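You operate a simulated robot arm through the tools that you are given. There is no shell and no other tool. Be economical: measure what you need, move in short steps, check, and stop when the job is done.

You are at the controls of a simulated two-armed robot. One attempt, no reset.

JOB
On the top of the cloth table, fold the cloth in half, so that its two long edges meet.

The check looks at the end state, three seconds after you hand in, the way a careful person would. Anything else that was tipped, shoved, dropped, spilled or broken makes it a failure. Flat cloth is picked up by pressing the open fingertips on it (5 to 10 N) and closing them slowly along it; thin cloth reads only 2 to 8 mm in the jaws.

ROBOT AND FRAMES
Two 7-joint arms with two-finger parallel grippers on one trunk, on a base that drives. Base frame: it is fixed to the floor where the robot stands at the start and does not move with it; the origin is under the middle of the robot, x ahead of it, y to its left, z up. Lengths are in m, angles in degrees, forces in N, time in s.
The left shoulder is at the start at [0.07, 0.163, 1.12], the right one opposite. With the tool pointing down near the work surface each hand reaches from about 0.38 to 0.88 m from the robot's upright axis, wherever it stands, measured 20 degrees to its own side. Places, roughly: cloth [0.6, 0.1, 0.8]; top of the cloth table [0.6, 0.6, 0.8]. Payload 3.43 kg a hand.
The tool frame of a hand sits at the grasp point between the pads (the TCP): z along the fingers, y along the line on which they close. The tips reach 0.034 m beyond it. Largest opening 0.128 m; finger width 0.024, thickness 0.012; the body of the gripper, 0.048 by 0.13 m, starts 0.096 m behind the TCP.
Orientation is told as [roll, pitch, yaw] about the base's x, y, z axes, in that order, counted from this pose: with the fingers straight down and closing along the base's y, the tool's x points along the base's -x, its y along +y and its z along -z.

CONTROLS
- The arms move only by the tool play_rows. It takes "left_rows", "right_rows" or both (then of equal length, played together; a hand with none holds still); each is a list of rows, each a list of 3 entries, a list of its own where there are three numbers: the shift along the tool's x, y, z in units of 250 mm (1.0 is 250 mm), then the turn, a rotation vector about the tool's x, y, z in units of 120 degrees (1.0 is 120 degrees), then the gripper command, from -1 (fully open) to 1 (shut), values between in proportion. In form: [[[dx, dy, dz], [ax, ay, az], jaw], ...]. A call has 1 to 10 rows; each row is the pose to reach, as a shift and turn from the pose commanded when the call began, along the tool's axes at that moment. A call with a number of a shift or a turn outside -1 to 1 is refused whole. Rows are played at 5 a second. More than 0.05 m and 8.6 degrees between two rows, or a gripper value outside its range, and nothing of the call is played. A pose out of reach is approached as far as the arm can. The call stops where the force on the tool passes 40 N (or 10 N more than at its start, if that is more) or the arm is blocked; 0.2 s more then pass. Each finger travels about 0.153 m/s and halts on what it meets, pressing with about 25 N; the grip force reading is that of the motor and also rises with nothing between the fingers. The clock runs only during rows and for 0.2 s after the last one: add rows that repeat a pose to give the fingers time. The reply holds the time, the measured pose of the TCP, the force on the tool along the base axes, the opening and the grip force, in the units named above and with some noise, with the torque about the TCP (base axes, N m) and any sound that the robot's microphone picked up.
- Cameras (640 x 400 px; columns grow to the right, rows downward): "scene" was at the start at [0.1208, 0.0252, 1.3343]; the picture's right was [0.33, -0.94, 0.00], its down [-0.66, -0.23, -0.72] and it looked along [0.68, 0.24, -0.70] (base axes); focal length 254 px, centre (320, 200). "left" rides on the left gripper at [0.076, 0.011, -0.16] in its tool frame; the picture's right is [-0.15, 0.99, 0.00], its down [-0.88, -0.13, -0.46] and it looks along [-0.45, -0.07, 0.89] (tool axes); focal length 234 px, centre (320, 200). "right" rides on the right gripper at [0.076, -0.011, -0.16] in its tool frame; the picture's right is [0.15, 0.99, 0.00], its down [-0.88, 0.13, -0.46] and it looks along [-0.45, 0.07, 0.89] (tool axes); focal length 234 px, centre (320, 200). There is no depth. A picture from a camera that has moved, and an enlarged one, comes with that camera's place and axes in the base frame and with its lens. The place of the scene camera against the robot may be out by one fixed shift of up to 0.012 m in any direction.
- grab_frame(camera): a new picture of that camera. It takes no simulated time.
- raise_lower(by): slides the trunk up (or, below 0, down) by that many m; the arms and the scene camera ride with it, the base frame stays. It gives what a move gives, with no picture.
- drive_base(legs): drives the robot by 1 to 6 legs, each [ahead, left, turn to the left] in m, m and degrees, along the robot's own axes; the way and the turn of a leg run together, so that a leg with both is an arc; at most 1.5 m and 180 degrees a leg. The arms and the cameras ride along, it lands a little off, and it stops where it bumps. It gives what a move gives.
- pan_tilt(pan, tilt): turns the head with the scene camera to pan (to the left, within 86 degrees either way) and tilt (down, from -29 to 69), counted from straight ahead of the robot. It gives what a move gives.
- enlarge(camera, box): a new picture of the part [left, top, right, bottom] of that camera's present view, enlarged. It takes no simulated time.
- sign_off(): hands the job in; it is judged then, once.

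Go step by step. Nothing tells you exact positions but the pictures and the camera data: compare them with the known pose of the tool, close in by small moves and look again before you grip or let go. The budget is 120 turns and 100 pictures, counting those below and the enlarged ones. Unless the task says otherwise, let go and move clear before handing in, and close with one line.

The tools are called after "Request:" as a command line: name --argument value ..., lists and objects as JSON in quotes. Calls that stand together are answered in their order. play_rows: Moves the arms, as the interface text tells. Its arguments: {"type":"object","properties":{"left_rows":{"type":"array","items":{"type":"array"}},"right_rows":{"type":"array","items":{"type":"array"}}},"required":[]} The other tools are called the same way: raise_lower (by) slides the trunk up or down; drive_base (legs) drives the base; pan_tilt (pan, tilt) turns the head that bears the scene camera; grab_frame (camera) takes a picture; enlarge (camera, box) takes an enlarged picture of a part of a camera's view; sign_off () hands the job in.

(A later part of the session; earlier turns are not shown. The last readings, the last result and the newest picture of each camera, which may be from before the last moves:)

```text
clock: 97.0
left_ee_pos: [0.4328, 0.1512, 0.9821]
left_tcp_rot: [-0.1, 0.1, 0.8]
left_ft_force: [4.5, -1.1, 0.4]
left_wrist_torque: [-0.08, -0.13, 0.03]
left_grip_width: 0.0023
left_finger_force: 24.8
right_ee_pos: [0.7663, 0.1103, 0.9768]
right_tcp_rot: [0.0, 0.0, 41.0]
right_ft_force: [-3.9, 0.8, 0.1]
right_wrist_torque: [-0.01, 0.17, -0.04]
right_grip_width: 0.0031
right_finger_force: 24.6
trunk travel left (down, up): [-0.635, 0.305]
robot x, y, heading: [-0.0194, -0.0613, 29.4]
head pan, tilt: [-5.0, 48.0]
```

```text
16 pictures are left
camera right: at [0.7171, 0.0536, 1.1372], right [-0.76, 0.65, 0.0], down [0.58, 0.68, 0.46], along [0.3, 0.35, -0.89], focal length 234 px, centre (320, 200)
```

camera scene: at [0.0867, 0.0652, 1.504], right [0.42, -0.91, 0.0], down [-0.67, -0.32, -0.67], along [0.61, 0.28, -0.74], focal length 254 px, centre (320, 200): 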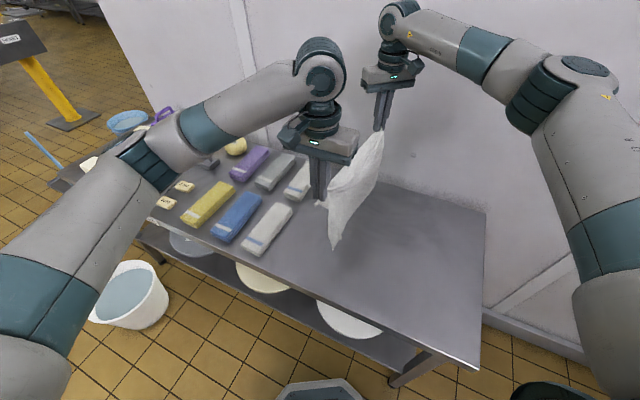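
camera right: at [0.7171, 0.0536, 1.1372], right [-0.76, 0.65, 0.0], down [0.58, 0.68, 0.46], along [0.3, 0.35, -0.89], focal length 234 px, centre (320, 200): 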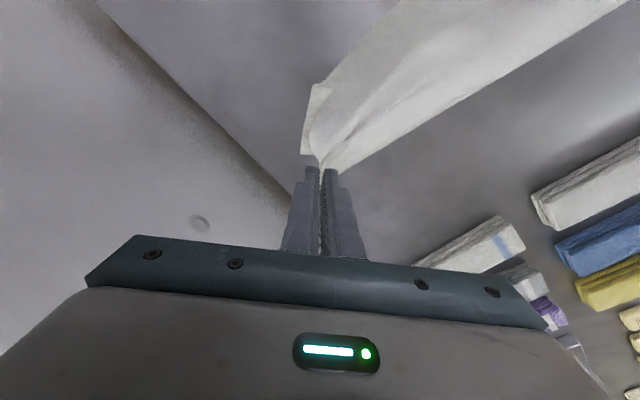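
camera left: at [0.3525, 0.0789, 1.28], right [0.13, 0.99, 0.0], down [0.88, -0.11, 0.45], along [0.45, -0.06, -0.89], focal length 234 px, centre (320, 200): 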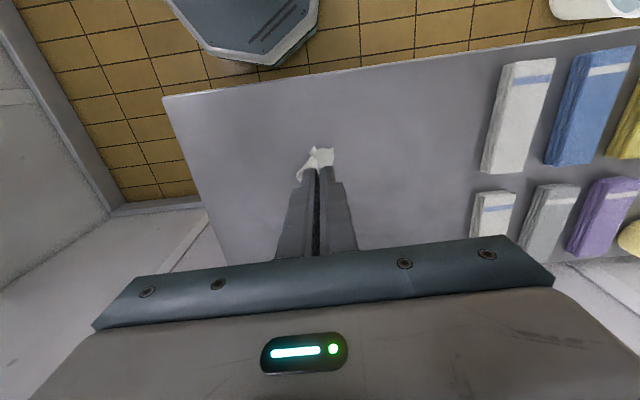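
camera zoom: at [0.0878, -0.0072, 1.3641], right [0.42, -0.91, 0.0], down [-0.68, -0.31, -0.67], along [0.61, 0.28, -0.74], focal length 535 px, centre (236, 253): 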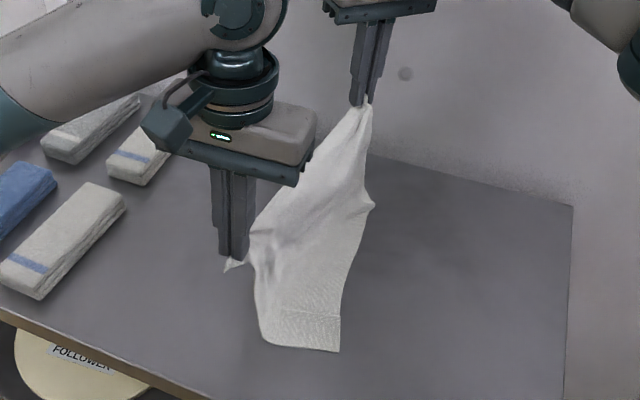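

The far bottom corner B was dragged along under A (twisted inward). I lift the curtain again, go back toward -y, and re-lower with smaller steps so both bottom corners trail.

Request:
raise_lower --by 0.125

Request:
drive_base --legs '[[-0.055, -0.095, 0]]'

Request:
raise_lower --by -0.03

Request:
grab_frame --camera "right"

Request:
enlarge --camera "scene" --box '[270, 80, 450, 270]'

```text
clock: 98.6
left_ee_pos: [0.4342, 0.1522, 1.1058]
left_tcp_rot: [-0.1, 0.0, 0.7]
left_ft_force: [3.8, -1.1, 0.3]
left_wrist_torque: [-0.05, -0.12, 0.02]
left_grip_width: 0.0024
left_finger_force: 24.4
right_ee_pos: [0.767, 0.1101, 1.1019]
right_tcp_rot: [0.0, -0.1, 41.0]
right_ft_force: [-3.4, 0.3, -0.8]
right_wrist_torque: [0.03, 0.12, 0.03]
right_grip_width: 0.0032
right_finger_force: 24.9
trunk travel left (down, up): [-0.76, 0.18]
robot x, y, heading: [-0.0254, -0.0616, 29.6]
head pan, tilt: [-5.0, 48.0]
```

```text
clock: 99.8
left_ee_pos: [0.4318, 0.0424, 1.1061]
left_tcp_rot: [-0.3, 0.0, 0.8]
left_ft_force: [3.5, -1.0, 0.1]
left_wrist_torque: [0.0, -0.17, 0.01]
left_grip_width: 0.0023
left_finger_force: 25.0
right_ee_pos: [0.764, 0.0004, 1.1029]
right_tcp_rot: [0.1, 0.0, 40.8]
right_ft_force: [-3.4, 1.0, 0.4]
right_wrist_torque: [0.0, 0.15, -0.02]
right_grip_width: 0.0034
right_finger_force: 24.9
trunk travel left (down, up): [-0.76, 0.18]
robot x, y, heading: [-0.0232, -0.1722, 29.2]
head pan, tilt: [-5.0, 48.0]
```

```text
clock: 100.5
left_ee_pos: [0.4313, 0.0418, 1.0759]
left_tcp_rot: [-0.1, 0.0, 0.7]
left_ft_force: [3.3, -0.7, 0.4]
left_wrist_torque: [0.02, -0.12, 0.01]
left_grip_width: 0.002
left_finger_force: 24.9
right_ee_pos: [0.7649, 0.0004, 1.0739]
right_tcp_rot: [0.0, 0.0, 40.9]
right_ft_force: [-3.4, 1.2, 0.2]
right_wrist_torque: [0.03, 0.14, -0.05]
right_grip_width: 0.0033
right_finger_force: 24.7
trunk travel left (down, up): [-0.73, 0.21]
robot x, y, heading: [-0.0208, -0.1737, 29.4]
head pan, tilt: [-5.0, 48.0]
```

```text
15 pictures are left
camera right: at [0.7151, -0.0574, 1.2326], right [-0.76, 0.65, 0.0], down [0.58, 0.68, 0.46], along [0.3, 0.35, -0.89], focal length 234 px, centre (320, 200)
```

right: 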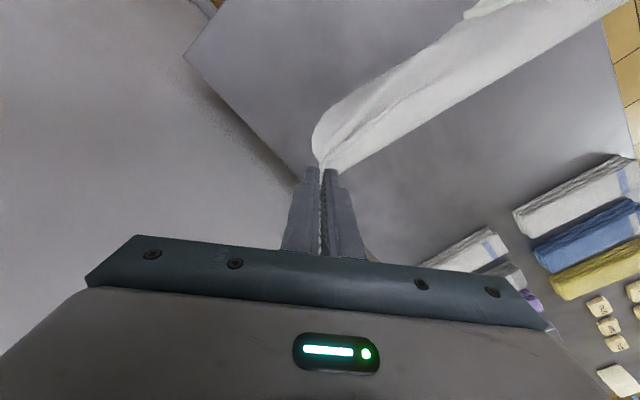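

```text
2.11 times, centred on (360, 175) of scene
camera zoom: at [0.0858, -0.1179, 1.4592], right [0.42, -0.91, 0.0], down [-0.68, -0.31, -0.67], along [0.61, 0.28, -0.74], focal length 535 px, centre (236, 253)
```

zoom: 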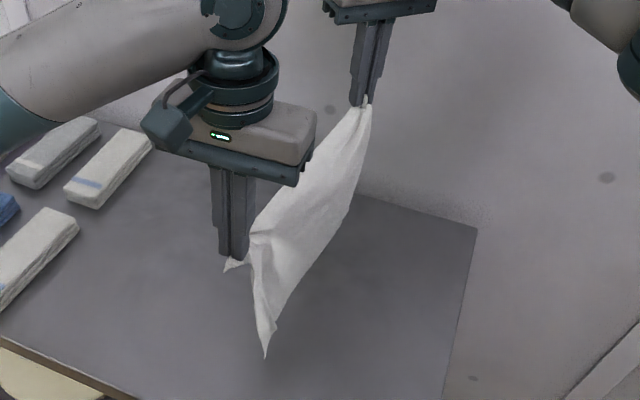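

Both bottom corners hang free again. This time I use the arms for a smooth diagonal move, +y and down together, so the bottom edge trails.

Request:
play_rows --left_rows '[[[0, 0.044, 0.044], [0, 0, 0], 1], [[0, 0.088, 0.088], [0, 0, 0], 1], [[0, 0.132, 0.132], [0, 0, 0], 1], [[0, 0.176, 0.176], [0, 0, 0], 1], [[0, 0.22, 0.22], [0, 0, 0], 1], [[0, 0.264, 0.264], [0, 0, 0], 1], [[0, 0.308, 0.308], [0, 0, 0], 1], [[0, 0.352, 0.352], [0, 0, 0], 1], [[0, 0.396, 0.396], [0, 0, 0], 1], [[0, 0.44, 0.44], [0, 0, 0], 1]]' --right_rows '[[[-0.029, 0.033, 0.044], [0, 0, 0], 1], [[-0.058, 0.066, 0.088], [0, 0, 0], 1], [[-0.087, 0.099, 0.132], [0, 0, 0], 1], [[-0.116, 0.132, 0.176], [0, 0, 0], 1], [[-0.145, 0.165, 0.22], [0, 0, 0], 1], [[-0.174, 0.198, 0.264], [0, 0, 0], 1], [[-0.203, 0.231, 0.308], [0, 0, 0], 1], [[-0.232, 0.264, 0.352], [0, 0, 0], 1], [[-0.261, 0.297, 0.396], [0, 0, 0], 1], [[-0.29, 0.33, 0.44], [0, 0, 0], 1]]'

Request:
grab_frame --camera "right"

Request:
enlarge --camera "scene" --box '[250, 80, 430, 270]'

```text
clock: 102.7
left_ee_pos: [0.4303, 0.1538, 0.9652]
left_tcp_rot: [-0.3, 0.1, 0.7]
left_ft_force: [6.6, -0.7, -1.0]
left_wrist_torque: [-0.05, -0.23, 0.04]
left_grip_width: 0.0025
left_finger_force: 24.7
right_ee_pos: [0.7653, 0.1116, 0.9624]
right_tcp_rot: [-0.1, 0.0, 41.0]
right_ft_force: [-5.5, 0.9, 0.5]
right_wrist_torque: [0.02, 0.23, 0.01]
right_grip_width: 0.0032
right_finger_force: 25.2
trunk travel left (down, up): [-0.73, 0.21]
robot x, y, heading: [-0.0199, -0.1714, 29.3]
head pan, tilt: [-5.0, 48.0]
```

```text
13 pictures are left
camera right: at [0.7156, 0.0545, 1.1214], right [-0.76, 0.65, 0.0], down [0.58, 0.68, 0.45], along [0.3, 0.34, -0.89], focal length 234 px, centre (320, 200)
```

right: 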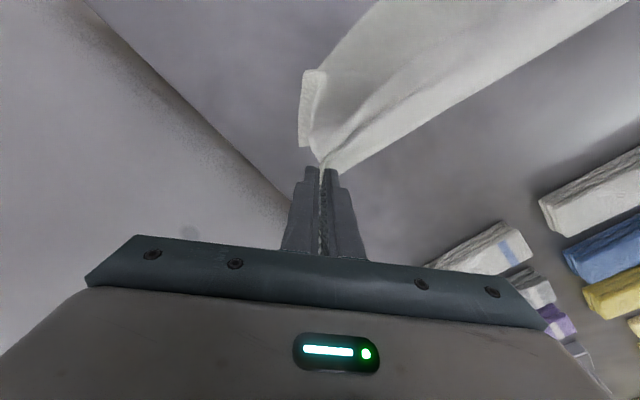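

```text
2.11 times, centred on (340, 175) of scene
camera zoom: at [0.0858, -0.1147, 1.4591], right [0.42, -0.91, 0.0], down [-0.68, -0.31, -0.67], along [0.61, 0.28, -0.74], focal length 535 px, centre (278, 253)
```

zoom: 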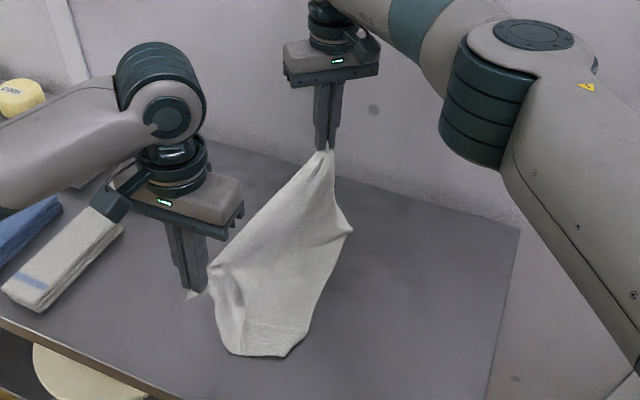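

B's corner is still turned in, but everything else lays well. New plan: lay the cloth out flat toward +y, release A and D, then pinch the clean corners B and C and fold that edge over onto AD, kept taut.

Request:
drive_base --legs '[[0.025, 0.043, 0]]'

Request:
raise_lower --by -0.04

Request:
drive_base --legs '[[0.025, 0.043, 0]]'

Request:
raise_lower --by -0.04

Request:
drive_base --legs '[[0.02, 0.035, 0]]'

Request:
raise_lower --by -0.035

Request:
grab_frame --camera "scene"

```text
clock: 103.7
left_ee_pos: [0.4315, 0.1973, 0.9667]
left_tcp_rot: [0.0, -0.1, 0.4]
left_ft_force: [5.6, -1.2, -0.7]
left_wrist_torque: [0.0, -0.21, 0.04]
left_grip_width: 0.0022
left_finger_force: 25.2
right_ee_pos: [0.7672, 0.1539, 0.9626]
right_tcp_rot: [0.1, -0.1, 40.8]
right_ft_force: [-5.1, 0.7, -0.1]
right_wrist_torque: [0.05, 0.22, 0.0]
right_grip_width: 0.0031
right_finger_force: 24.9
trunk travel left (down, up): [-0.73, 0.21]
robot x, y, heading: [-0.0225, -0.1221, 29.2]
head pan, tilt: [-5.0, 48.0]
```

```text
clock: 104.5
left_ee_pos: [0.4314, 0.1978, 0.9271]
left_tcp_rot: [-0.2, -0.1, 0.6]
left_ft_force: [5.6, -0.9, 0.1]
left_wrist_torque: [-0.01, -0.21, 0.06]
left_grip_width: 0.0023
left_finger_force: 25.5
right_ee_pos: [0.7667, 0.1566, 0.9231]
right_tcp_rot: [0.0, 0.0, 40.8]
right_ft_force: [-5.9, 0.3, 0.6]
right_wrist_torque: [0.04, 0.2, -0.02]
right_grip_width: 0.0035
right_finger_force: 24.8
trunk travel left (down, up): [-0.69, 0.25]
robot x, y, heading: [-0.0188, -0.1259, 29.4]
head pan, tilt: [-5.0, 48.0]
```

```text
clock: 105.4
left_ee_pos: [0.4324, 0.2461, 0.9262]
left_tcp_rot: [0.0, 0.0, 0.3]
left_ft_force: [5.6, -0.5, 0.1]
left_wrist_torque: [-0.01, -0.23, 0.04]
left_grip_width: 0.0026
left_finger_force: 25.2
right_ee_pos: [0.7685, 0.2041, 0.9221]
right_tcp_rot: [0.0, -0.1, 40.7]
right_ft_force: [-5.1, 0.6, -0.4]
right_wrist_torque: [0.03, 0.26, -0.01]
right_grip_width: 0.0033
right_finger_force: 25.0
trunk travel left (down, up): [-0.69, 0.25]
robot x, y, heading: [-0.0198, -0.0763, 29.4]
head pan, tilt: [-5.0, 48.0]
```

```text
clock: 106.2
left_ee_pos: [0.4319, 0.2468, 0.8868]
left_tcp_rot: [-0.1, -0.1, 0.5]
left_ft_force: [5.0, -0.4, 0.1]
left_wrist_torque: [-0.01, -0.22, 0.03]
left_grip_width: 0.0022
left_finger_force: 24.8
right_ee_pos: [0.7678, 0.2038, 0.8832]
right_tcp_rot: [0.0, 0.0, 40.7]
right_ft_force: [-5.3, 0.0, 0.8]
right_wrist_torque: [0.03, 0.2, 0.0]
right_grip_width: 0.0035
right_finger_force: 24.9
trunk travel left (down, up): [-0.65, 0.29]
robot x, y, heading: [-0.0221, -0.0762, 29.1]
head pan, tilt: [-5.0, 48.0]
```

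```text
clock: 107.1
left_ee_pos: [0.4348, 0.2863, 0.886]
left_tcp_rot: [-0.1, -0.1, 0.4]
left_ft_force: [6.0, 0.0, 0.6]
left_wrist_torque: [-0.05, -0.21, 0.03]
left_grip_width: 0.0025
left_finger_force: 24.7
right_ee_pos: [0.7683, 0.2421, 0.8815]
right_tcp_rot: [0.0, 0.0, 40.7]
right_ft_force: [-5.7, 0.4, -0.4]
right_wrist_torque: [0.04, 0.23, 0.0]
right_grip_width: 0.0033
right_finger_force: 25.1
trunk travel left (down, up): [-0.65, 0.29]
robot x, y, heading: [-0.0166, -0.0311, 29.3]
head pan, tilt: [-5.0, 48.0]
```

```text
clock: 107.9
left_ee_pos: [0.4338, 0.286, 0.8514]
left_tcp_rot: [-0.2, 0.0, 0.4]
left_ft_force: [4.5, -0.4, 0.9]
left_wrist_torque: [-0.03, -0.2, 0.0]
left_grip_width: 0.0023
left_finger_force: 25.0
right_ee_pos: [0.7686, 0.2422, 0.8488]
right_tcp_rot: [0.0, 0.0, 40.5]
right_ft_force: [-5.9, 0.0, -1.0]
right_wrist_torque: [0.0, 0.15, -0.03]
right_grip_width: 0.003
right_finger_force: 24.6
trunk travel left (down, up): [-0.615, 0.325]
robot x, y, heading: [-0.0224, -0.0362, 29.3]
head pan, tilt: [-5.0, 48.0]
```

```text
11 pictures are left
camera scene: at [0.088, 0.0192, 1.3442], right [0.41, -0.91, 0.0], down [-0.68, -0.31, -0.67], along [0.61, 0.28, -0.74], focal length 254 px, centre (320, 200)
```

scene: 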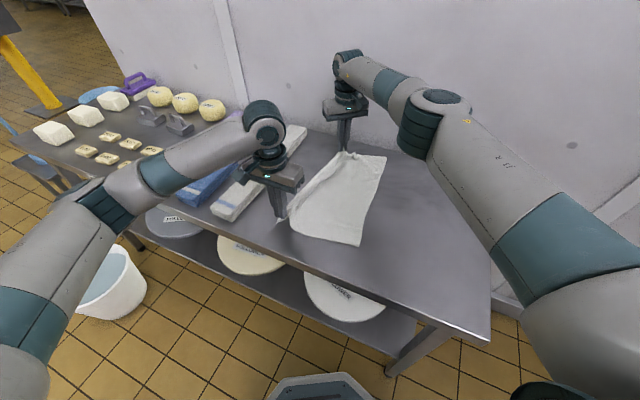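

Now the cloth is well laid: C ≈ (0.443, 0.078), B ≈ (0.825, 0.111), and both A and D are still held, so I can fold right away. I raise the held edge in an arc to directly above the middle line.

Request:
play_rows --left_rows '[[[0, -0.04, -0.12], [0, 0, 0], 1], [[-0.004, -0.1, -0.22], [0, 0, 0], 1], [[-0.012, -0.18, -0.3], [0, 0, 0], 1], [[-0.024, -0.288, -0.356], [0, 0, 0], 1], [[-0.024, -0.288, -0.356], [0, 0, 0], 1]]' --right_rows '[[[0, 0, -0.12], [0, 0, 0], 1], [[-0.003, 0, -0.22], [0, 0, 0], 1], [[-0.006, 0, -0.32], [0, 0, 0], 1], [[-0.01, -0.006, -0.384], [0, 0, 0], 1], [[-0.01, -0.006, -0.384], [0, 0, 0], 1]]'

Request:
grab_frame --camera "scene"

```text
clock: 109.1
left_ee_pos: [0.4405, 0.2171, 0.9389]
left_tcp_rot: [-0.2, 0.0, 0.3]
left_ft_force: [3.1, -0.5, 0.2]
left_wrist_torque: [-0.05, -0.07, -0.03]
left_grip_width: 0.0021
left_finger_force: 25.3
right_ee_pos: [0.773, 0.243, 0.9454]
right_tcp_rot: [0.0, 0.1, 40.5]
right_ft_force: [-2.4, -1.1, 0.9]
right_wrist_torque: [-0.04, 0.11, 0.01]
right_grip_width: 0.0031
right_finger_force: 25.1
trunk travel left (down, up): [-0.615, 0.325]
robot x, y, heading: [-0.0219, -0.035, 29.2]
head pan, tilt: [-5.0, 48.0]
```

```text
10 pictures are left
camera scene: at [0.0888, 0.0206, 1.344], right [0.41, -0.91, 0.0], down [-0.68, -0.31, -0.67], along [0.61, 0.27, -0.74], focal length 254 px, centre (320, 200)
```

scene: 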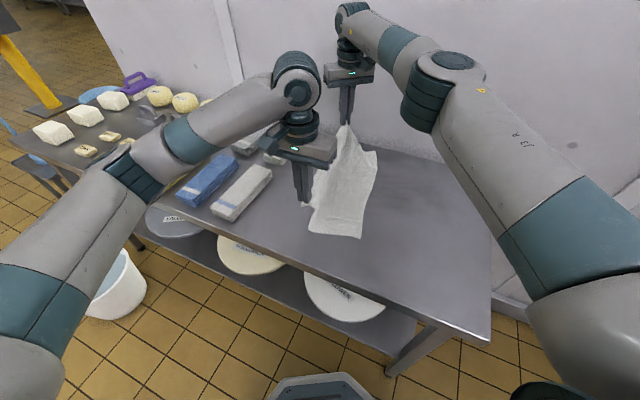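

B ≈ (0.828, 0.141), C ≈ (0.466, 0.084); the edge is over the fold line. I tilt both hands so the fingers point a bit toward +y and lower the right slightly before carrying over.

Request:
play_rows --left_rows '[[[0, -0.014, 0.005], [-0.05, 0, 0], 1], [[0, -0.028, 0.01], [-0.1, 0, 0], 1], [[0, -0.042, 0.015], [-0.15, 0, 0], 1], [[0, -0.056, 0.02], [-0.2, 0, 0], 1]]' --right_rows '[[[0.008, -0.009, 0.03], [-0.038, -0.0325, 0], 1], [[0.016, -0.018, 0.06], [-0.076, -0.065, 0], 1], [[0.023, -0.027, 0.09], [-0.114, -0.0975, 0], 1], [[0.031, -0.036, 0.12], [-0.152, -0.13, 0], 1]]'

```text
clock: 110.1
left_ee_pos: [0.4403, 0.2, 0.9353]
left_tcp_rot: [24.0, 0.0, 0.4]
left_ft_force: [2.4, -0.1, -0.7]
left_wrist_torque: [-0.02, -0.1, -0.06]
left_grip_width: 0.0022
left_finger_force: 24.9
right_ee_pos: [0.7714, 0.2303, 0.9141]
right_tcp_rot: [18.8, -15.2, 37.9]
right_ft_force: [-2.7, -0.2, 0.0]
right_wrist_torque: [0.0, 0.14, 0.06]
right_grip_width: 0.003
right_finger_force: 25.2
trunk travel left (down, up): [-0.615, 0.325]
robot x, y, heading: [-0.0218, -0.0325, 29.2]
head pan, tilt: [-5.0, 48.0]
```

Both hands tilted without trouble. I lower 1 cm and carry the edge over with the base.

Request:
raise_lower --by -0.01

Request:
drive_base --legs '[[-0.003, -0.067, 0]]'

Request:
grab_frame --camera "scene"

```text
clock: 110.7
left_ee_pos: [0.439, 0.2004, 0.9239]
left_tcp_rot: [23.8, 0.0, 0.5]
left_ft_force: [2.1, 0.0, 0.2]
left_wrist_torque: [-0.04, -0.11, 0.0]
left_grip_width: 0.0025
left_finger_force: 25.4
right_ee_pos: [0.7723, 0.2311, 0.9048]
right_tcp_rot: [18.8, -15.3, 38.1]
right_ft_force: [-2.4, -0.8, 0.2]
right_wrist_torque: [-0.05, 0.08, 0.04]
right_grip_width: 0.0031
right_finger_force: 25.1
trunk travel left (down, up): [-0.605, 0.335]
robot x, y, heading: [-0.0193, -0.0357, 29.7]
head pan, tilt: [-5.0, 48.0]
```

```text
clock: 111.7
left_ee_pos: [0.4698, 0.14, 0.9254]
left_tcp_rot: [23.9, -0.1, 0.4]
left_ft_force: [3.4, 0.3, -0.2]
left_wrist_torque: [-0.03, -0.08, -0.04]
left_grip_width: 0.0022
left_finger_force: 24.8
right_ee_pos: [0.8027, 0.1706, 0.9033]
right_tcp_rot: [18.7, -15.3, 38.1]
right_ft_force: [-3.3, -0.9, -0.7]
right_wrist_torque: [0.0, 0.1, 0.07]
right_grip_width: 0.0031
right_finger_force: 24.9
trunk travel left (down, up): [-0.605, 0.335]
robot x, y, heading: [0.0099, -0.0946, 29.3]
head pan, tilt: [-5.0, 48.0]
```

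```text
9 pictures are left
camera scene: at [0.1197, -0.0418, 1.3341], right [0.41, -0.91, 0.0], down [-0.68, -0.31, -0.67], along [0.61, 0.28, -0.74], focal length 254 px, centre (320, 200)
```

scene: 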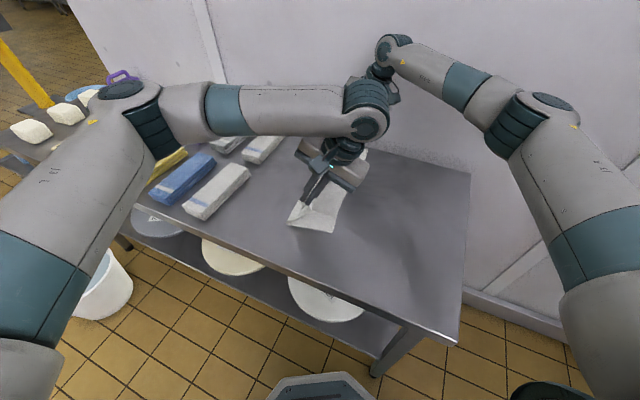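

The flap is tilted over correctly and C is near (0.472, 0.097). I now bring both corners down onto C and B with more tilt, so the edge lands first and points the right way.

Request:
play_rows --left_rows '[[[-0.016, -0.057, 0.045], [-0.035, 0, 0], 1], [[-0.032, -0.114, 0.09], [-0.07, 0, 0], 1], [[-0.048, -0.17, 0.134], [-0.105, 0, 0], 1], [[-0.064, -0.227, 0.179], [-0.14, 0, 0], 1], [[-0.08, -0.284, 0.224], [-0.175, 0, 0], 1], [[-0.08, -0.284, 0.224], [-0.175, 0, 0], 1]]' --right_rows '[[[0.019, -0.041, 0.031], [-0.027, -0.023, 0], 1], [[0.038, -0.082, 0.063], [-0.053, -0.045, 0], 1], [[0.058, -0.123, 0.094], [-0.08, -0.068, 0], 1], [[0.077, -0.164, 0.126], [-0.106, -0.091, 0], 1], [[0.096, -0.205, 0.157], [-0.133, -0.1136, 0], 1], [[0.096, -0.205, 0.157], [-0.133, -0.1136, 0], 1]]'

Request:
grab_frame --camera "left"

Request:
grab_frame --camera "right"

```text
clock: 113.1
left_ee_pos: [0.4912, 0.0984, 0.8467]
left_tcp_rot: [44.8, -0.1, 0.4]
left_ft_force: [1.2, 0.7, 0.9]
left_wrist_torque: [-0.05, -0.05, -0.02]
left_grip_width: 0.0023
left_finger_force: 24.8
right_ee_pos: [0.8175, 0.1378, 0.8469]
right_tcp_rot: [37.2, -27.3, 31.2]
right_ft_force: [-1.1, 0.3, 0.6]
right_wrist_torque: [-0.05, 0.01, 0.05]
right_grip_width: 0.0033
right_finger_force: 25.0
trunk travel left (down, up): [-0.605, 0.335]
robot x, y, heading: [0.0099, -0.0934, 29.2]
head pan, tilt: [-5.0, 48.0]
```

```text
8 pictures are left
camera left: at [0.4151, -0.007, 0.9675], right [0.14, 0.7, 0.7], down [0.88, -0.41, 0.23], along [0.45, 0.58, -0.68], focal length 234 px, centre (320, 200)
```

left: 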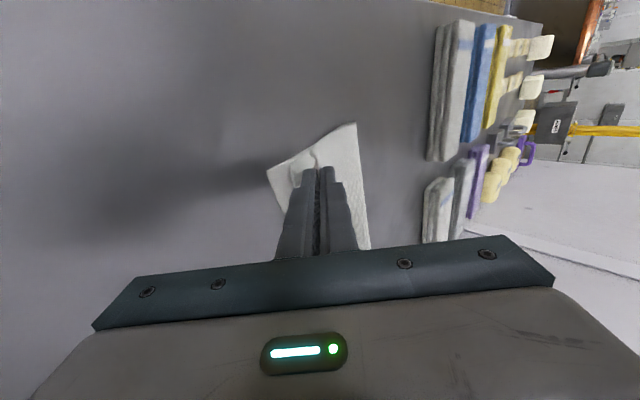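

```text
7 pictures are left
camera right: at [0.768, -0.0153, 0.9189], right [-0.75, 0.47, 0.46], down [0.58, 0.15, 0.8], along [0.3, 0.87, -0.39], focal length 234 px, centre (320, 200)
```

right: 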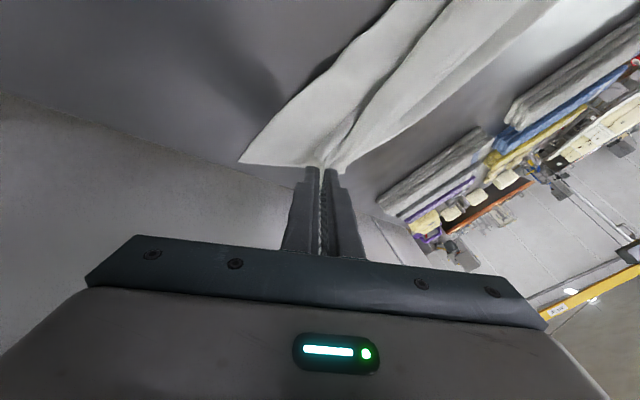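

C is at about (0.474, 0.085) and B at (0.849, 0.105); corner A is still ~4 cm short in y. I shift both hands onto their mates, then open and withdraw back along the fingers.

Request:
play_rows --left_rows '[[[-0.004, -0.016, -0.012], [0, 0, 0], 1], [[-0.008, -0.032, -0.024], [0, 0, 0], 1], [[-0.012, -0.048, -0.034], [0, 0, 0], 1], [[-0.012, -0.048, -0.034], [0, 0, 0], 1], [[-0.012, -0.048, -0.034], [0, 0, 0], 0.85], [[-0.012, -0.048, -0.034], [0, 0, 0], 0.7], [[-0.012, -0.048, -0.034], [0, 0, 0], 0.55], [[-0.012, -0.048, -0.12], [0, 0, 0], 0.55], [[-0.012, -0.048, -0.24], [0, 0, 0], 0.55], [[-0.012, -0.048, -0.4], [0, 0, 0], 0.55]]' --right_rows '[[[0.017, -0.042, -0.04], [0, 0, 0], 1], [[0.034, -0.084, -0.08], [0, 0, 0], 1], [[0.052, -0.126, -0.117], [0, 0, 0], 1], [[0.052, -0.126, -0.117], [0, 0, 0], 1], [[0.052, -0.126, -0.117], [0, 0, 0], 0.85], [[0.052, -0.126, -0.117], [0, 0, 0], 0.7], [[0.052, -0.126, -0.117], [0, 0, 0], 0.55], [[0.052, -0.126, -0.2], [0, 0, 0], 0.55], [[0.052, -0.126, -0.32], [0, 0, 0], 0.55], [[0.052, -0.126, -0.48], [0, 0, 0], 0.55]]'

Request:
raise_lower --by 0.1

Request:
grab_frame --camera "scene"

```text
clock: 115.3
left_ee_pos: [0.4908, 0.0192, 0.9079]
left_tcp_rot: [44.6, 0.0, 0.4]
left_ft_force: [-0.6, 0.5, 0.5]
left_wrist_torque: [0.07, 0.04, -0.02]
left_grip_width: 0.0287
left_finger_force: 0.1
right_ee_pos: [0.8173, 0.0762, 0.8445]
right_tcp_rot: [37.9, -26.3, 29.5]
right_ft_force: [-0.7, -2.2, 8.2]
right_wrist_torque: [-0.02, -0.05, 0.01]
right_grip_width: 0.0266
right_finger_force: 0.0
right hand out of reach, approached as far as the arm can: row 1, 2, 3, 4, 5, 6, 7, 8, 9, 10
trunk travel left (down, up): [-0.605, 0.335]
robot x, y, heading: [0.0117, -0.0927, 29.5]
head pan, tilt: [-5.0, 48.0]
```

```text
clock: 116.6
left_ee_pos: [0.4935, 0.0207, 1.0072]
left_tcp_rot: [44.7, -0.1, 0.3]
left_ft_force: [-0.7, -0.3, -0.7]
left_wrist_torque: [0.01, -0.01, -0.01]
left_grip_width: 0.029
left_finger_force: 0.1
right_ee_pos: [0.8181, 0.0759, 0.9419]
right_tcp_rot: [38.1, -26.3, 29.5]
right_ft_force: [0.9, 0.3, -1.0]
right_wrist_torque: [0.05, 0.02, 0.01]
right_grip_width: 0.0288
right_finger_force: 0.0
trunk travel left (down, up): [-0.705, 0.235]
robot x, y, heading: [0.0109, -0.1003, 29.5]
head pan, tilt: [-5.0, 48.0]
```

```text
6 pictures are left
camera scene: at [0.1198, -0.041, 1.434], right [0.41, -0.91, 0.0], down [-0.68, -0.31, -0.67], along [0.61, 0.28, -0.74], focal length 254 px, centre (320, 200)
```

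scene: 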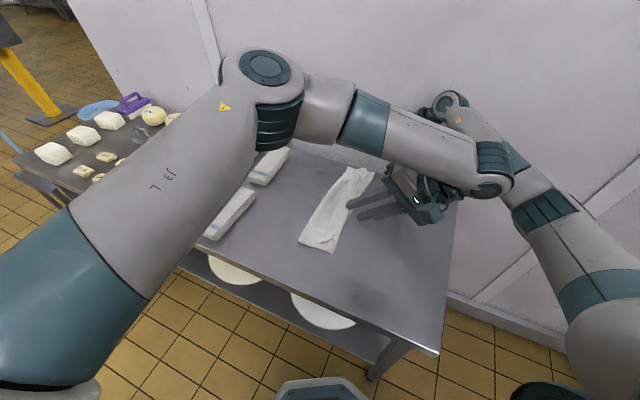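

Both hands have let go and the cloth is folded into a strip. I move the left arm away from the right one and zoom in on the result.

Request:
play_rows --left_rows '[[[0, 0.03, -0.05], [0.03, 0, 0], 0.55], [[0, 0.1, 0.0], [0.08, 0, 0], 0.55], [[0, 0.2, 0.08], [0.13, 0, 0], 0.55], [[0, 0.3, 0.16], [0.18, 0, 0], 0.55], [[0, 0.4, 0.24], [0.23, 0, 0], 0.55], [[0, 0.5, 0.32], [0.28, 0, 0], 0.55], [[0, 0.6, 0.4], [0.33, 0, 0], 0.55], [[0, 0.68, 0.48], [0.375, 0, 0], 0.55]]'

Request:
enlarge --camera "scene" --box '[285, 155, 390, 260]'

```text
clock: 118.4
left_ee_pos: [0.4912, 0.2296, 1.0413]
left_tcp_rot: [-0.5, -0.1, 0.3]
left_ft_force: [-0.8, 1.3, 0.3]
left_wrist_torque: [0.0, 0.03, 0.0]
left_grip_width: 0.0286
left_finger_force: 0.1
right_ee_pos: [0.8184, 0.077, 0.9435]
right_tcp_rot: [38.0, -26.2, 29.6]
right_ft_force: [0.2, 1.3, 0.0]
right_wrist_torque: [-0.02, -0.02, -0.02]
right_grip_width: 0.0288
right_finger_force: 0.1
trunk travel left (down, up): [-0.705, 0.235]
robot x, y, heading: [0.0109, -0.0955, 29.5]
head pan, tilt: [-5.0, 48.0]
```

```text
3.81 times, centred on (338, 208) of scene
camera zoom: at [0.1187, -0.0391, 1.4341], right [0.41, -0.91, 0.0], down [-0.68, -0.31, -0.67], along [0.61, 0.27, -0.74], focal length 969 px, centre (253, 171)
```

zoom: 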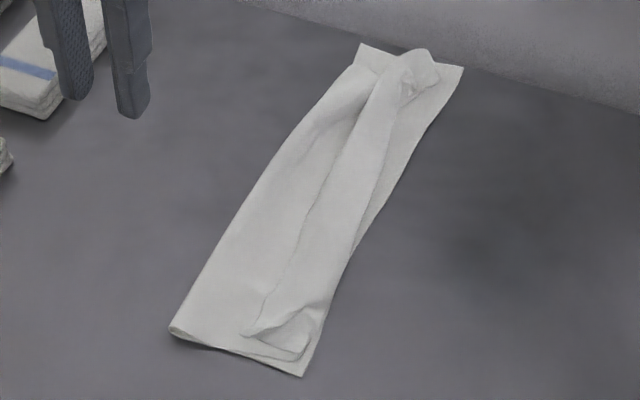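

The fold is there, but the long edge AD is again turned back on top as a ~4 cm hem. I will re-pinch that free edge close to its rim and place it onto BC; first I bring both hands above it.

Request:
play_rows --left_rows '[[[-0.006, -0.042, 0.04], [0, 0, -0.07], 0.58], [[-0.011, -0.085, 0.08], [0, 0, -0.14], 0.58], [[-0.017, -0.127, 0.12], [0, 0, -0.21], 0.58], [[-0.022, -0.17, 0.18], [0, 0, -0.28], 0.58], [[-0.028, -0.212, 0.24], [0, 0, -0.35], 0.58], [[-0.034, -0.254, 0.3], [0, 0, -0.42], 0.58], [[-0.039, -0.297, 0.36], [0, 0, -0.49], 0.58], [[-0.045, -0.339, 0.42], [0, 0, -0.56], 0.58], [[-0.05, -0.382, 0.5], [0, 0, -0.63], 0.58], [[-0.056, -0.424, 0.58], [0, 0, -0.7], 0.58]]' --right_rows '[[[0.009, 0.007, 0.0], [0.028, 0.024, 0], 0.58], [[0.018, 0.014, 0.02], [0.057, 0.049, 0], 0.58], [[0.027, 0.021, 0.03], [0.085, 0.073, 0], 0.58], [[0.036, 0.028, 0.04], [0.114, 0.097, 0], 0.58], [[0.045, 0.035, 0.05], [0.142, 0.121, 0], 0.58], [[0.053, 0.041, 0.06], [0.171, 0.146, 0], 0.58], [[0.062, 0.048, 0.07], [0.2, 0.17, 0], 0.58], [[0.071, 0.055, 0.085], [0.228, 0.194, 0], 0.58], [[0.08, 0.062, 0.095], [0.256, 0.219, 0], 0.58], [[0.089, 0.069, 0.107], [0.285, 0.243, 0], 0.58]]'

Request:
enlarge --camera "left" --box '[160, 50, 480, 250]'

Request:
enlarge --camera "right" --box '[200, 60, 440, 210]'

```text
clock: 120.6
left_ee_pos: [0.5052, 0.1206, 0.8983]
left_tcp_rot: [-0.1, 0.3, 84.5]
left_ft_force: [0.5, -1.3, 0.7]
left_wrist_torque: [-0.04, -0.01, -0.02]
left_grip_width: 0.0269
left_finger_force: 0.1
right_ee_pos: [0.79, 0.0948, 0.9242]
right_tcp_rot: [0.7, 0.8, 39.3]
right_ft_force: [-0.8, -0.2, 0.2]
right_wrist_torque: [0.02, -0.03, -0.01]
right_grip_width: 0.0268
right_finger_force: 0.2
trunk travel left (down, up): [-0.705, 0.235]
robot x, y, heading: [0.0092, -0.0967, 29.1]
head pan, tilt: [-5.0, 48.0]
```

```text
2.00 times, centred on (320, 150) of left
camera zoom: at [0.4871, 0.0464, 1.0587], right [-0.97, 0.24, 0.0], down [0.21, 0.87, 0.45], along [0.11, 0.44, -0.89], focal length 468 px, centre (320, 300)
```

zoom: 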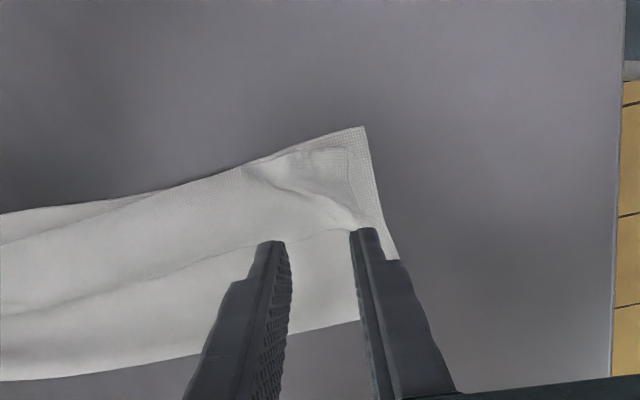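

```text
2.67 times, centred on (320, 135) of right
camera zoom: at [0.7426, 0.0394, 1.0835], right [-0.74, 0.67, 0.02], down [0.61, 0.66, 0.44], along [0.29, 0.34, -0.9], focal length 624 px, centre (320, 373)
```

zoom: 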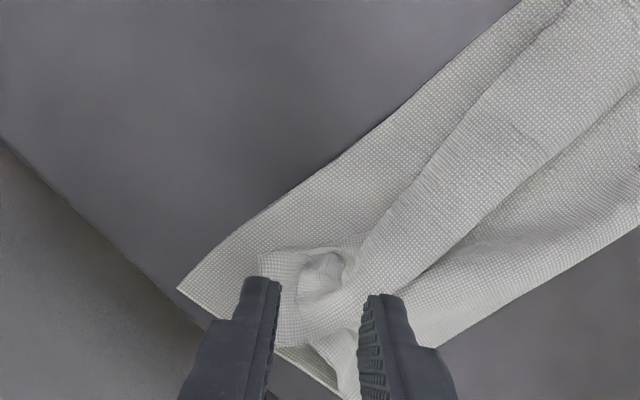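

AD's edge at the near end lies at y ≈ 0.132 while BC is at y ≈ 0.082; at the far end A's wad is at (0.811, 0.082) and B at (0.854, 0.069). I lower both hands onto the rim near D and onto A's wad.

Request:
play_rows --left_rows '[[[0, -0.032, 0.05], [0, 0, 0], 0.58], [[0, -0.032, 0.1], [0, 0, 0], 0.58], [[0, -0.032, 0.15], [0, 0, 0], 0.58], [[0, -0.032, 0.2], [0, 0, 0], 0.58], [[0, -0.032, 0.225], [0, 0, 0], 0.58], [[0, -0.032, 0.237], [0, 0, 0], 0.58], [[0, -0.032, 0.237], [0, 0, 0], 0.58]]' --right_rows '[[[0, 0, 0.06], [0, 0, 0], 0.5], [[0, 0, 0.12], [0, 0, 0], 0.5], [[0, 0, 0.18], [0, 0, 0], 0.5], [[0, 0, 0.24], [0, 0, 0], 0.5], [[0, 0, 0.29], [0, 0, 0], 0.5], [[0, 0, 0.329], [0, 0, 0], 0.5], [[0, 0, 0.329], [0, 0, 0], 0.5]]'

Request:
play_rows --left_rows '[[[0, 0, 0.004], [0, 0, 0], 0.58], [[0, 0, 0.004], [0, 0, 0], 0.58]]'

```text
clock: 122.2
left_ee_pos: [0.5146, 0.1194, 0.8392]
left_tcp_rot: [-0.1, 0.3, 84.4]
left_ft_force: [0.3, 0.1, -0.3]
left_wrist_torque: [0.02, 0.0, 0.0]
left_grip_width: 0.0268
left_finger_force: 0.1
right_ee_pos: [0.7862, 0.0955, 0.8427]
right_tcp_rot: [1.0, 0.9, 39.3]
right_ft_force: [0.2, -0.4, 0.7]
right_wrist_torque: [0.04, -0.02, 0.02]
right_grip_width: 0.0316
right_finger_force: 0.1
trunk travel left (down, up): [-0.705, 0.235]
robot x, y, heading: [0.009, -0.099, 29.2]
head pan, tilt: [-5.0, 48.0]
```

```text
clock: 122.8
left_ee_pos: [0.5137, 0.1181, 0.8376]
left_tcp_rot: [-0.1, 0.4, 84.4]
left_ft_force: [-0.6, 1.0, 2.2]
left_wrist_torque: [0.01, 0.02, 0.02]
left_grip_width: 0.0269
left_finger_force: 0.0
right_ee_pos: [0.7862, 0.0952, 0.8419]
right_tcp_rot: [1.0, 0.8, 39.4]
right_ft_force: [0.1, -0.3, 1.4]
right_wrist_torque: [-0.02, -0.02, -0.01]
right_grip_width: 0.0318
right_finger_force: 0.0
trunk travel left (down, up): [-0.705, 0.235]
robot x, y, heading: [0.0111, -0.0986, 29.2]
head pan, tilt: [-5.0, 48.0]
```

Request:
play_rows --left_rows '[[[0, 0, 0.002], [0, 0, 0], 0.64], [[0, 0, 0.002], [0, 0, 0], 0.7], [[0, 0, 0.002], [0, 0, 0], 0.76], [[0, 0, 0.002], [0, 0, 0], 0.82], [[0, 0, 0.002], [0, 0, 0], 0.88], [[0, 0, 0.002], [0, 0, 0], 0.94], [[0, 0, 0.002], [0, 0, 0], 1], [[0, 0, 0.002], [0, 0, 0], 1], [[0, 0, -0.04], [0, 0, 0], 1], [[0, 0, -0.1], [0, 0, 0], 1]]' --right_rows '[[[0, 0, 0.006], [0, 0, 0], 0.56], [[0, 0, 0.008], [0, 0, 0], 0.63], [[0, 0, 0.008], [0, 0, 0], 0.7], [[0, 0, 0.008], [0, 0, 0], 0.77], [[0, 0, 0.008], [0, 0, 0], 0.84], [[0, 0, 0.008], [0, 0, 0], 0.91], [[0, 0, 0.008], [0, 0, 0], 1], [[0, 0, 0.008], [0, 0, 0], 1], [[0, 0, -0.04], [0, 0, 0], 1], [[0, 0, -0.1], [0, 0, 0], 1]]'

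```text
clock: 125.0
left_ee_pos: [0.5157, 0.1181, 0.863]
left_tcp_rot: [-0.1, 0.3, 84.3]
left_ft_force: [3.5, -0.3, 0.8]
left_wrist_torque: [-0.02, -0.14, 0.07]
left_grip_width: 0.0026
left_finger_force: 25.0
right_ee_pos: [0.7879, 0.0962, 0.865]
right_tcp_rot: [1.1, 0.9, 39.4]
right_ft_force: [-4.7, 0.0, -0.6]
right_wrist_torque: [0.01, 0.17, -0.03]
right_grip_width: 0.004
right_finger_force: 24.8
trunk travel left (down, up): [-0.705, 0.235]
robot x, y, heading: [0.0099, -0.0944, 29.2]
head pan, tilt: [-5.0, 48.0]
```

Both grips hold (2.6 and 4.0 mm), edge taut. I lift the rim so the hem unrolls, then tilt and lay it straight onto BC.

Request:
play_rows --left_rows '[[[-0.02, 0.002, -0.08], [0, 0, 0], 1], [[-0.04, 0.004, -0.15], [0, 0, 0], 1], [[-0.06, 0.006, -0.22], [0, 0, 0], 1], [[-0.06, 0.006, -0.22], [0, 0, 0], 1]]' --right_rows '[[[-0.013, 0.015, -0.08], [0, 0, 0], 1], [[-0.025, 0.03, -0.15], [0, 0, 0], 1], [[-0.038, 0.046, -0.22], [0, 0, 0], 1], [[-0.038, 0.046, -0.22], [0, 0, 0], 1]]'

Request:
play_rows --left_rows '[[[0.046, 0.007, 0.014], [-0.004, -0.042, 0], 1], [[0.093, 0.014, 0.042], [-0.008, -0.085, 0], 1], [[0.137, 0.02, 0.084], [-0.012, -0.125, 0], 1], [[0.183, 0.027, 0.14], [-0.017, -0.167, 0], 1], [[0.229, 0.034, 0.21], [-0.021, -0.209, 0], 1], [[0.273, 0.041, 0.28], [-0.025, -0.249, 0], 1], [[0.273, 0.041, 0.28], [-0.025, -0.249, 0], 1]]' --right_rows '[[[0.03, -0.021, 0.014], [-0.039, -0.032, 0], 1], [[0.061, -0.043, 0.043], [-0.078, -0.064, 0], 1], [[0.09, -0.063, 0.087], [-0.116, -0.095, 0], 1], [[0.121, -0.084, 0.145], [-0.155, -0.127, 0], 1], [[0.152, -0.106, 0.218], [-0.194, -0.159, 0], 1], [[0.181, -0.126, 0.29], [-0.232, -0.19, 0], 1], [[0.181, -0.126, 0.29], [-0.232, -0.19, 0], 1]]'

Request:
enlarge --camera "scene" --box '[285, 155, 390, 260]'

```text
clock: 126.0
left_ee_pos: [0.5148, 0.1335, 0.9187]
left_tcp_rot: [-0.1, 0.3, 84.4]
left_ft_force: [5.5, -0.4, -0.3]
left_wrist_torque: [0.03, -0.22, 0.08]
left_grip_width: 0.0023
left_finger_force: 24.8
right_ee_pos: [0.7902, 0.1097, 0.9217]
right_tcp_rot: [0.9, 0.9, 39.3]
right_ft_force: [-7.2, -0.2, -0.6]
right_wrist_torque: [-0.02, 0.24, 0.02]
right_grip_width: 0.0038
right_finger_force: 25.2
trunk travel left (down, up): [-0.705, 0.235]
robot x, y, heading: [0.011, -0.0963, 29.4]
head pan, tilt: [-5.0, 48.0]
```

```text
clock: 127.6
left_ee_pos: [0.4973, 0.0677, 0.8469]
left_tcp_rot: [3.0, -29.6, 83.6]
left_ft_force: [5.1, 0.2, -0.4]
left_wrist_torque: [-0.01, -0.19, 0.01]
left_grip_width: 0.0025
left_finger_force: 25.1
right_ee_pos: [0.7733, 0.0584, 0.8503]
right_tcp_rot: [30.2, -21.0, 33.3]
right_ft_force: [-5.7, -0.3, 0.3]
right_wrist_torque: [-0.02, 0.15, 0.17]
right_grip_width: 0.0035
right_finger_force: 25.1
trunk travel left (down, up): [-0.705, 0.235]
robot x, y, heading: [0.0066, -0.0936, 29.5]
head pan, tilt: [-5.0, 48.0]
```

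```text
3.81 times, centred on (338, 208) of scene
camera zoom: at [0.1189, -0.0394, 1.4341], right [0.41, -0.91, 0.0], down [-0.68, -0.31, -0.67], along [0.61, 0.27, -0.74], focal length 969 px, centre (253, 171)
```

zoom: 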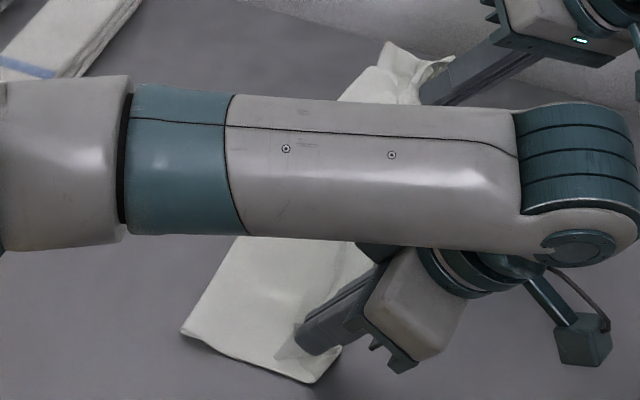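

Both hands have laid the rim right on BC. I open gently and pull both straight back along the fingers, then raise the trunk.

Request:
play_rows --left_rows '[[[0, 0, 0.008], [0, 0, 0], 1], [[0, 0, 0.008], [0, 0, 0], 0.85], [[0, 0, 0.008], [0, 0, 0], 0.7], [[0, 0, 0.008], [0, 0, 0], 0.6], [[0, 0, 0.008], [0, 0, 0], 0.6], [[0, 0, -0.06], [0, 0, 0], 0.6], [[0, 0, -0.15], [0, 0, 0], 0.6], [[0, 0, -0.25], [0, 0, 0], 0.6]]' --right_rows '[[[0, 0, 0.012], [0, 0, 0], 1], [[0, 0, 0.012], [0, 0, 0], 0.85], [[0, 0, 0.012], [0, 0, 0], 0.7], [[0, 0, 0.012], [0, 0, 0], 0.6], [[0, 0, 0.012], [0, 0, 0], 0.6], [[0, 0, -0.06], [0, 0, 0], 0.6], [[0, 0, -0.15], [0, 0, 0], 0.6], [[0, 0, -0.25], [0, 0, 0], 0.6]]'

Request:
raise_lower --by 0.08

```text
clock: 129.4
left_ee_pos: [0.498, 0.0374, 0.9031]
left_tcp_rot: [3.1, -29.6, 83.5]
left_ft_force: [0.4, 0.4, 0.5]
left_wrist_torque: [0.0, -0.04, 0.0]
left_grip_width: 0.0258
left_finger_force: 0.0
right_ee_pos: [0.7754, 0.0198, 0.897]
right_tcp_rot: [30.3, -21.0, 33.1]
right_ft_force: [0.8, -0.1, -0.8]
right_wrist_torque: [0.01, 0.04, 0.01]
right_grip_width: 0.0254
right_finger_force: 0.0
trunk travel left (down, up): [-0.705, 0.235]
robot x, y, heading: [0.0108, -0.0932, 29.4]
head pan, tilt: [-5.0, 48.0]
```

```text
clock: 130.6
left_ee_pos: [0.4983, 0.038, 0.9822]
left_tcp_rot: [3.2, -29.6, 83.5]
left_ft_force: [0.3, -0.7, 0.5]
left_wrist_torque: [0.03, -0.02, 0.01]
left_grip_width: 0.0258
left_finger_force: 0.0
right_ee_pos: [0.7748, 0.0197, 0.9774]
right_tcp_rot: [30.3, -21.0, 33.3]
right_ft_force: [-0.8, 0.2, -0.6]
right_wrist_torque: [-0.02, -0.03, -0.03]
right_grip_width: 0.0255
right_finger_force: 0.0
trunk travel left (down, up): [-0.785, 0.155]
robot x, y, heading: [0.0101, -0.0985, 29.4]
head pan, tilt: [-5.0, 48.0]
```

Request:
play_rows --left_rows '[[[-0.09, 0.009, 0.035], [0.003, 0.031, 0], 0.6], [[-0.18, 0.018, 0.07], [0.006, 0.062, 0], 0.6], [[-0.27, 0.026, 0.105], [0.009, 0.093, 0], 0.6], [[-0.36, 0.035, 0.14], [0.0125, 0.125, 0], 0.6], [[-0.44, 0.044, 0.175], [0.016, 0.156, 0], 0.6], [[-0.53, 0.053, 0.21], [0.019, 0.187, 0], 0.6], [[-0.62, 0.061, 0.245], [0.022, 0.218, 0], 0.6], [[-0.71, 0.07, 0.28], [0.025, 0.249, 0], 0.6]]'

Request:
enlarge --camera "scene" --box '[285, 165, 390, 270]'

```text
clock: 132.4
left_ee_pos: [0.4987, 0.2281, 1.0079]
left_tcp_rot: [-0.1, 0.4, 84.3]
left_ft_force: [1.0, 0.3, 0.7]
left_wrist_torque: [0.0, -0.03, 0.04]
left_grip_width: 0.0257
left_finger_force: 0.0
right_ee_pos: [0.7742, 0.0211, 0.9765]
right_tcp_rot: [30.2, -20.9, 33.2]
right_ft_force: [0.4, -0.4, 0.0]
right_wrist_torque: [-0.01, -0.01, 0.02]
right_grip_width: 0.0256
right_finger_force: 0.1
trunk travel left (down, up): [-0.785, 0.155]
robot x, y, heading: [0.0119, -0.099, 29.4]
head pan, tilt: [-5.0, 48.0]
```

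```text
3.81 times, centred on (338, 218) of scene
camera zoom: at [0.1188, -0.0397, 1.5141], right [0.41, -0.91, 0.0], down [-0.68, -0.31, -0.67], along [0.61, 0.27, -0.74], focal length 969 px, centre (253, 133)
```

zoom: 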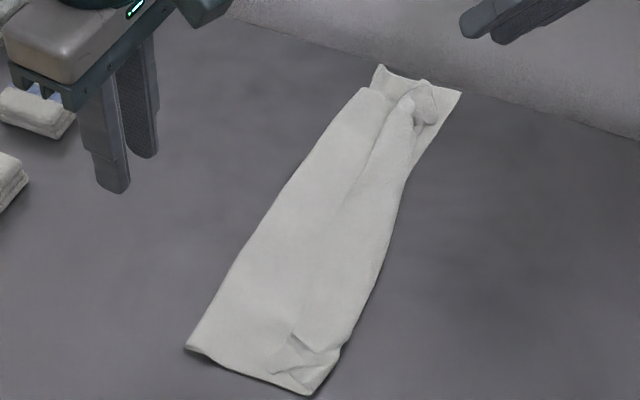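

The strip is now nearly the right width and lies along BC; only a small tail of corner D is still turned back near (0.508, 0.107). I take one close look at it with the left camera.

Request:
play_rows --left_rows '[[[0.065, -0.016, 0.06], [0, 0, 0], 0.58], [[0.13, -0.031, 0.12], [0, 0, 0], 0.58], [[0.195, -0.047, 0.18], [0, 0, 0], 0.58], [[0.26, -0.063, 0.25], [0, 0, 0], 0.58], [[0.325, -0.079, 0.31], [0, 0, 0], 0.58], [[0.39, -0.094, 0.37], [0, 0, 0], 0.58], [[0.455, -0.11, 0.43], [0, 0, 0], 0.58]]'

Request:
enlarge --camera "left" --box '[120, 50, 440, 250]'

```text
clock: 134.0
left_ee_pos: [0.5167, 0.1107, 0.9038]
left_tcp_rot: [-0.2, 0.3, 84.2]
left_ft_force: [-0.1, -0.1, -0.1]
left_wrist_torque: [0.01, -0.02, -0.01]
left_grip_width: 0.0269
left_finger_force: 0.1
right_ee_pos: [0.7752, 0.0199, 0.9778]
right_tcp_rot: [30.3, -20.9, 33.1]
right_ft_force: [1.5, -1.0, 1.3]
right_wrist_torque: [0.0, 0.03, 0.03]
right_grip_width: 0.0257
right_finger_force: 0.1
trunk travel left (down, up): [-0.785, 0.155]
robot x, y, heading: [0.0143, -0.0975, 29.4]
head pan, tilt: [-5.0, 48.0]
```

```text
2.00 times, centred on (280, 150) of left
camera zoom: at [0.4969, 0.0362, 1.0643], right [-0.97, 0.24, 0.0], down [0.22, 0.87, 0.45], along [0.11, 0.44, -0.89], focal length 468 px, centre (400, 300)
```

zoom: 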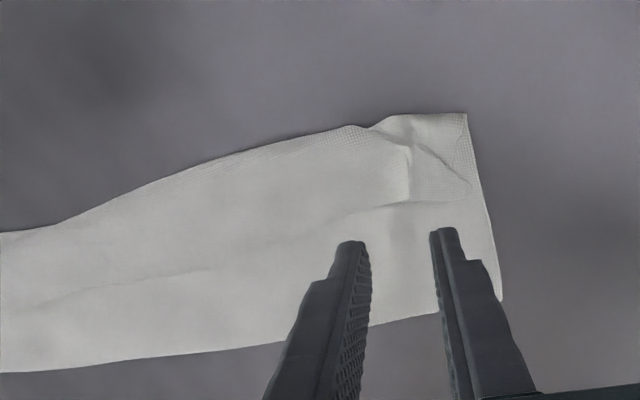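

The edge AD still lies ~3.7 cm inside BC as a turned-back hem. I'll re-grip it at the rim, this time land it taut beyond BC and then push it back to BC so the slack rises toward the fold, not under the edge.

Request:
play_rows --left_rows '[[[0.025, 0.02, 0], [0, 0, 0], 0.58], [[0.05, 0.04, 0], [0, 0, 0], 0.58], [[0.074, 0.061, 0], [0, 0, 0], 0.58], [[0.074, 0.061, 0.05], [0, 0, 0], 0.58], [[0.074, 0.061, 0.1], [0, 0, 0], 0.58], [[0.074, 0.061, 0.15], [0, 0, 0], 0.58], [[0.074, 0.061, 0.2], [0, 0, 0], 0.58], [[0.074, 0.061, 0.24], [0, 0, 0], 0.58], [[0.074, 0.061, 0.257], [0, 0, 0], 0.58], [[0.074, 0.061, 0.257], [0, 0, 0], 0.58]]' --right_rows '[[[-0.022, 0.013, 0.051], [0.039, 0.032, 0], 0.44], [[-0.044, 0.027, 0.101], [0.077, 0.063, 0], 0.44], [[-0.066, 0.04, 0.152], [0.116, 0.095, 0], 0.44], [[-0.088, 0.053, 0.203], [0.155, 0.127, 0], 0.44], [[-0.11, 0.067, 0.253], [0.193, 0.158, 0], 0.44], [[-0.132, 0.08, 0.304], [0.232, 0.19, 0], 0.44], [[-0.085, 0.022, 0.406], [0.232, 0.19, 0], 0.44], [[-0.038, -0.035, 0.509], [0.232, 0.19, 0], 0.44], [[0.009, -0.093, 0.611], [0.232, 0.19, 0], 0.44], [[0.009, -0.093, 0.611], [0.232, 0.19, 0], 0.44]]'

Request:
play_rows --left_rows '[[[0, 0, 0.004], [0, 0, 0], 0.58], [[0, 0, 0.006], [0, 0, 0], 0.58]]' --right_rows '[[[0, 0, 0.004], [0, 0, 0], 0.44], [[0, 0, 0.008], [0, 0, 0], 0.44]]'

```text
clock: 136.2
left_ee_pos: [0.4987, 0.094, 0.8394]
left_tcp_rot: [-0.2, 0.3, 84.3]
left_ft_force: [-0.7, 0.8, 0.1]
left_wrist_torque: [0.0, -0.01, -0.04]
left_grip_width: 0.0268
left_finger_force: 0.0
right_ee_pos: [0.7855, 0.0955, 0.8429]
right_tcp_rot: [0.8, 0.8, 39.3]
right_ft_force: [0.9, 0.6, -0.1]
right_wrist_torque: [0.02, 0.01, 0.01]
right_grip_width: 0.0359
right_finger_force: 0.0
trunk travel left (down, up): [-0.785, 0.155]
robot x, y, heading: [0.014, -0.093, 29.1]
head pan, tilt: [-5.0, 48.0]
```

```text
clock: 136.8
left_ee_pos: [0.4964, 0.0938, 0.838]
left_tcp_rot: [-0.2, 0.3, 84.4]
left_ft_force: [1.5, 0.9, 4.1]
left_wrist_torque: [-0.01, -0.03, -0.02]
left_grip_width: 0.0266
left_finger_force: 0.1
right_ee_pos: [0.7843, 0.0957, 0.8405]
right_tcp_rot: [0.9, 0.8, 39.2]
right_ft_force: [0.6, 0.2, 0.6]
right_wrist_torque: [-0.03, 0.0, 0.0]
right_grip_width: 0.0357
right_finger_force: 0.1
trunk travel left (down, up): [-0.785, 0.155]
robot x, y, heading: [0.0106, -0.0953, 29.6]
head pan, tilt: [-5.0, 48.0]
```

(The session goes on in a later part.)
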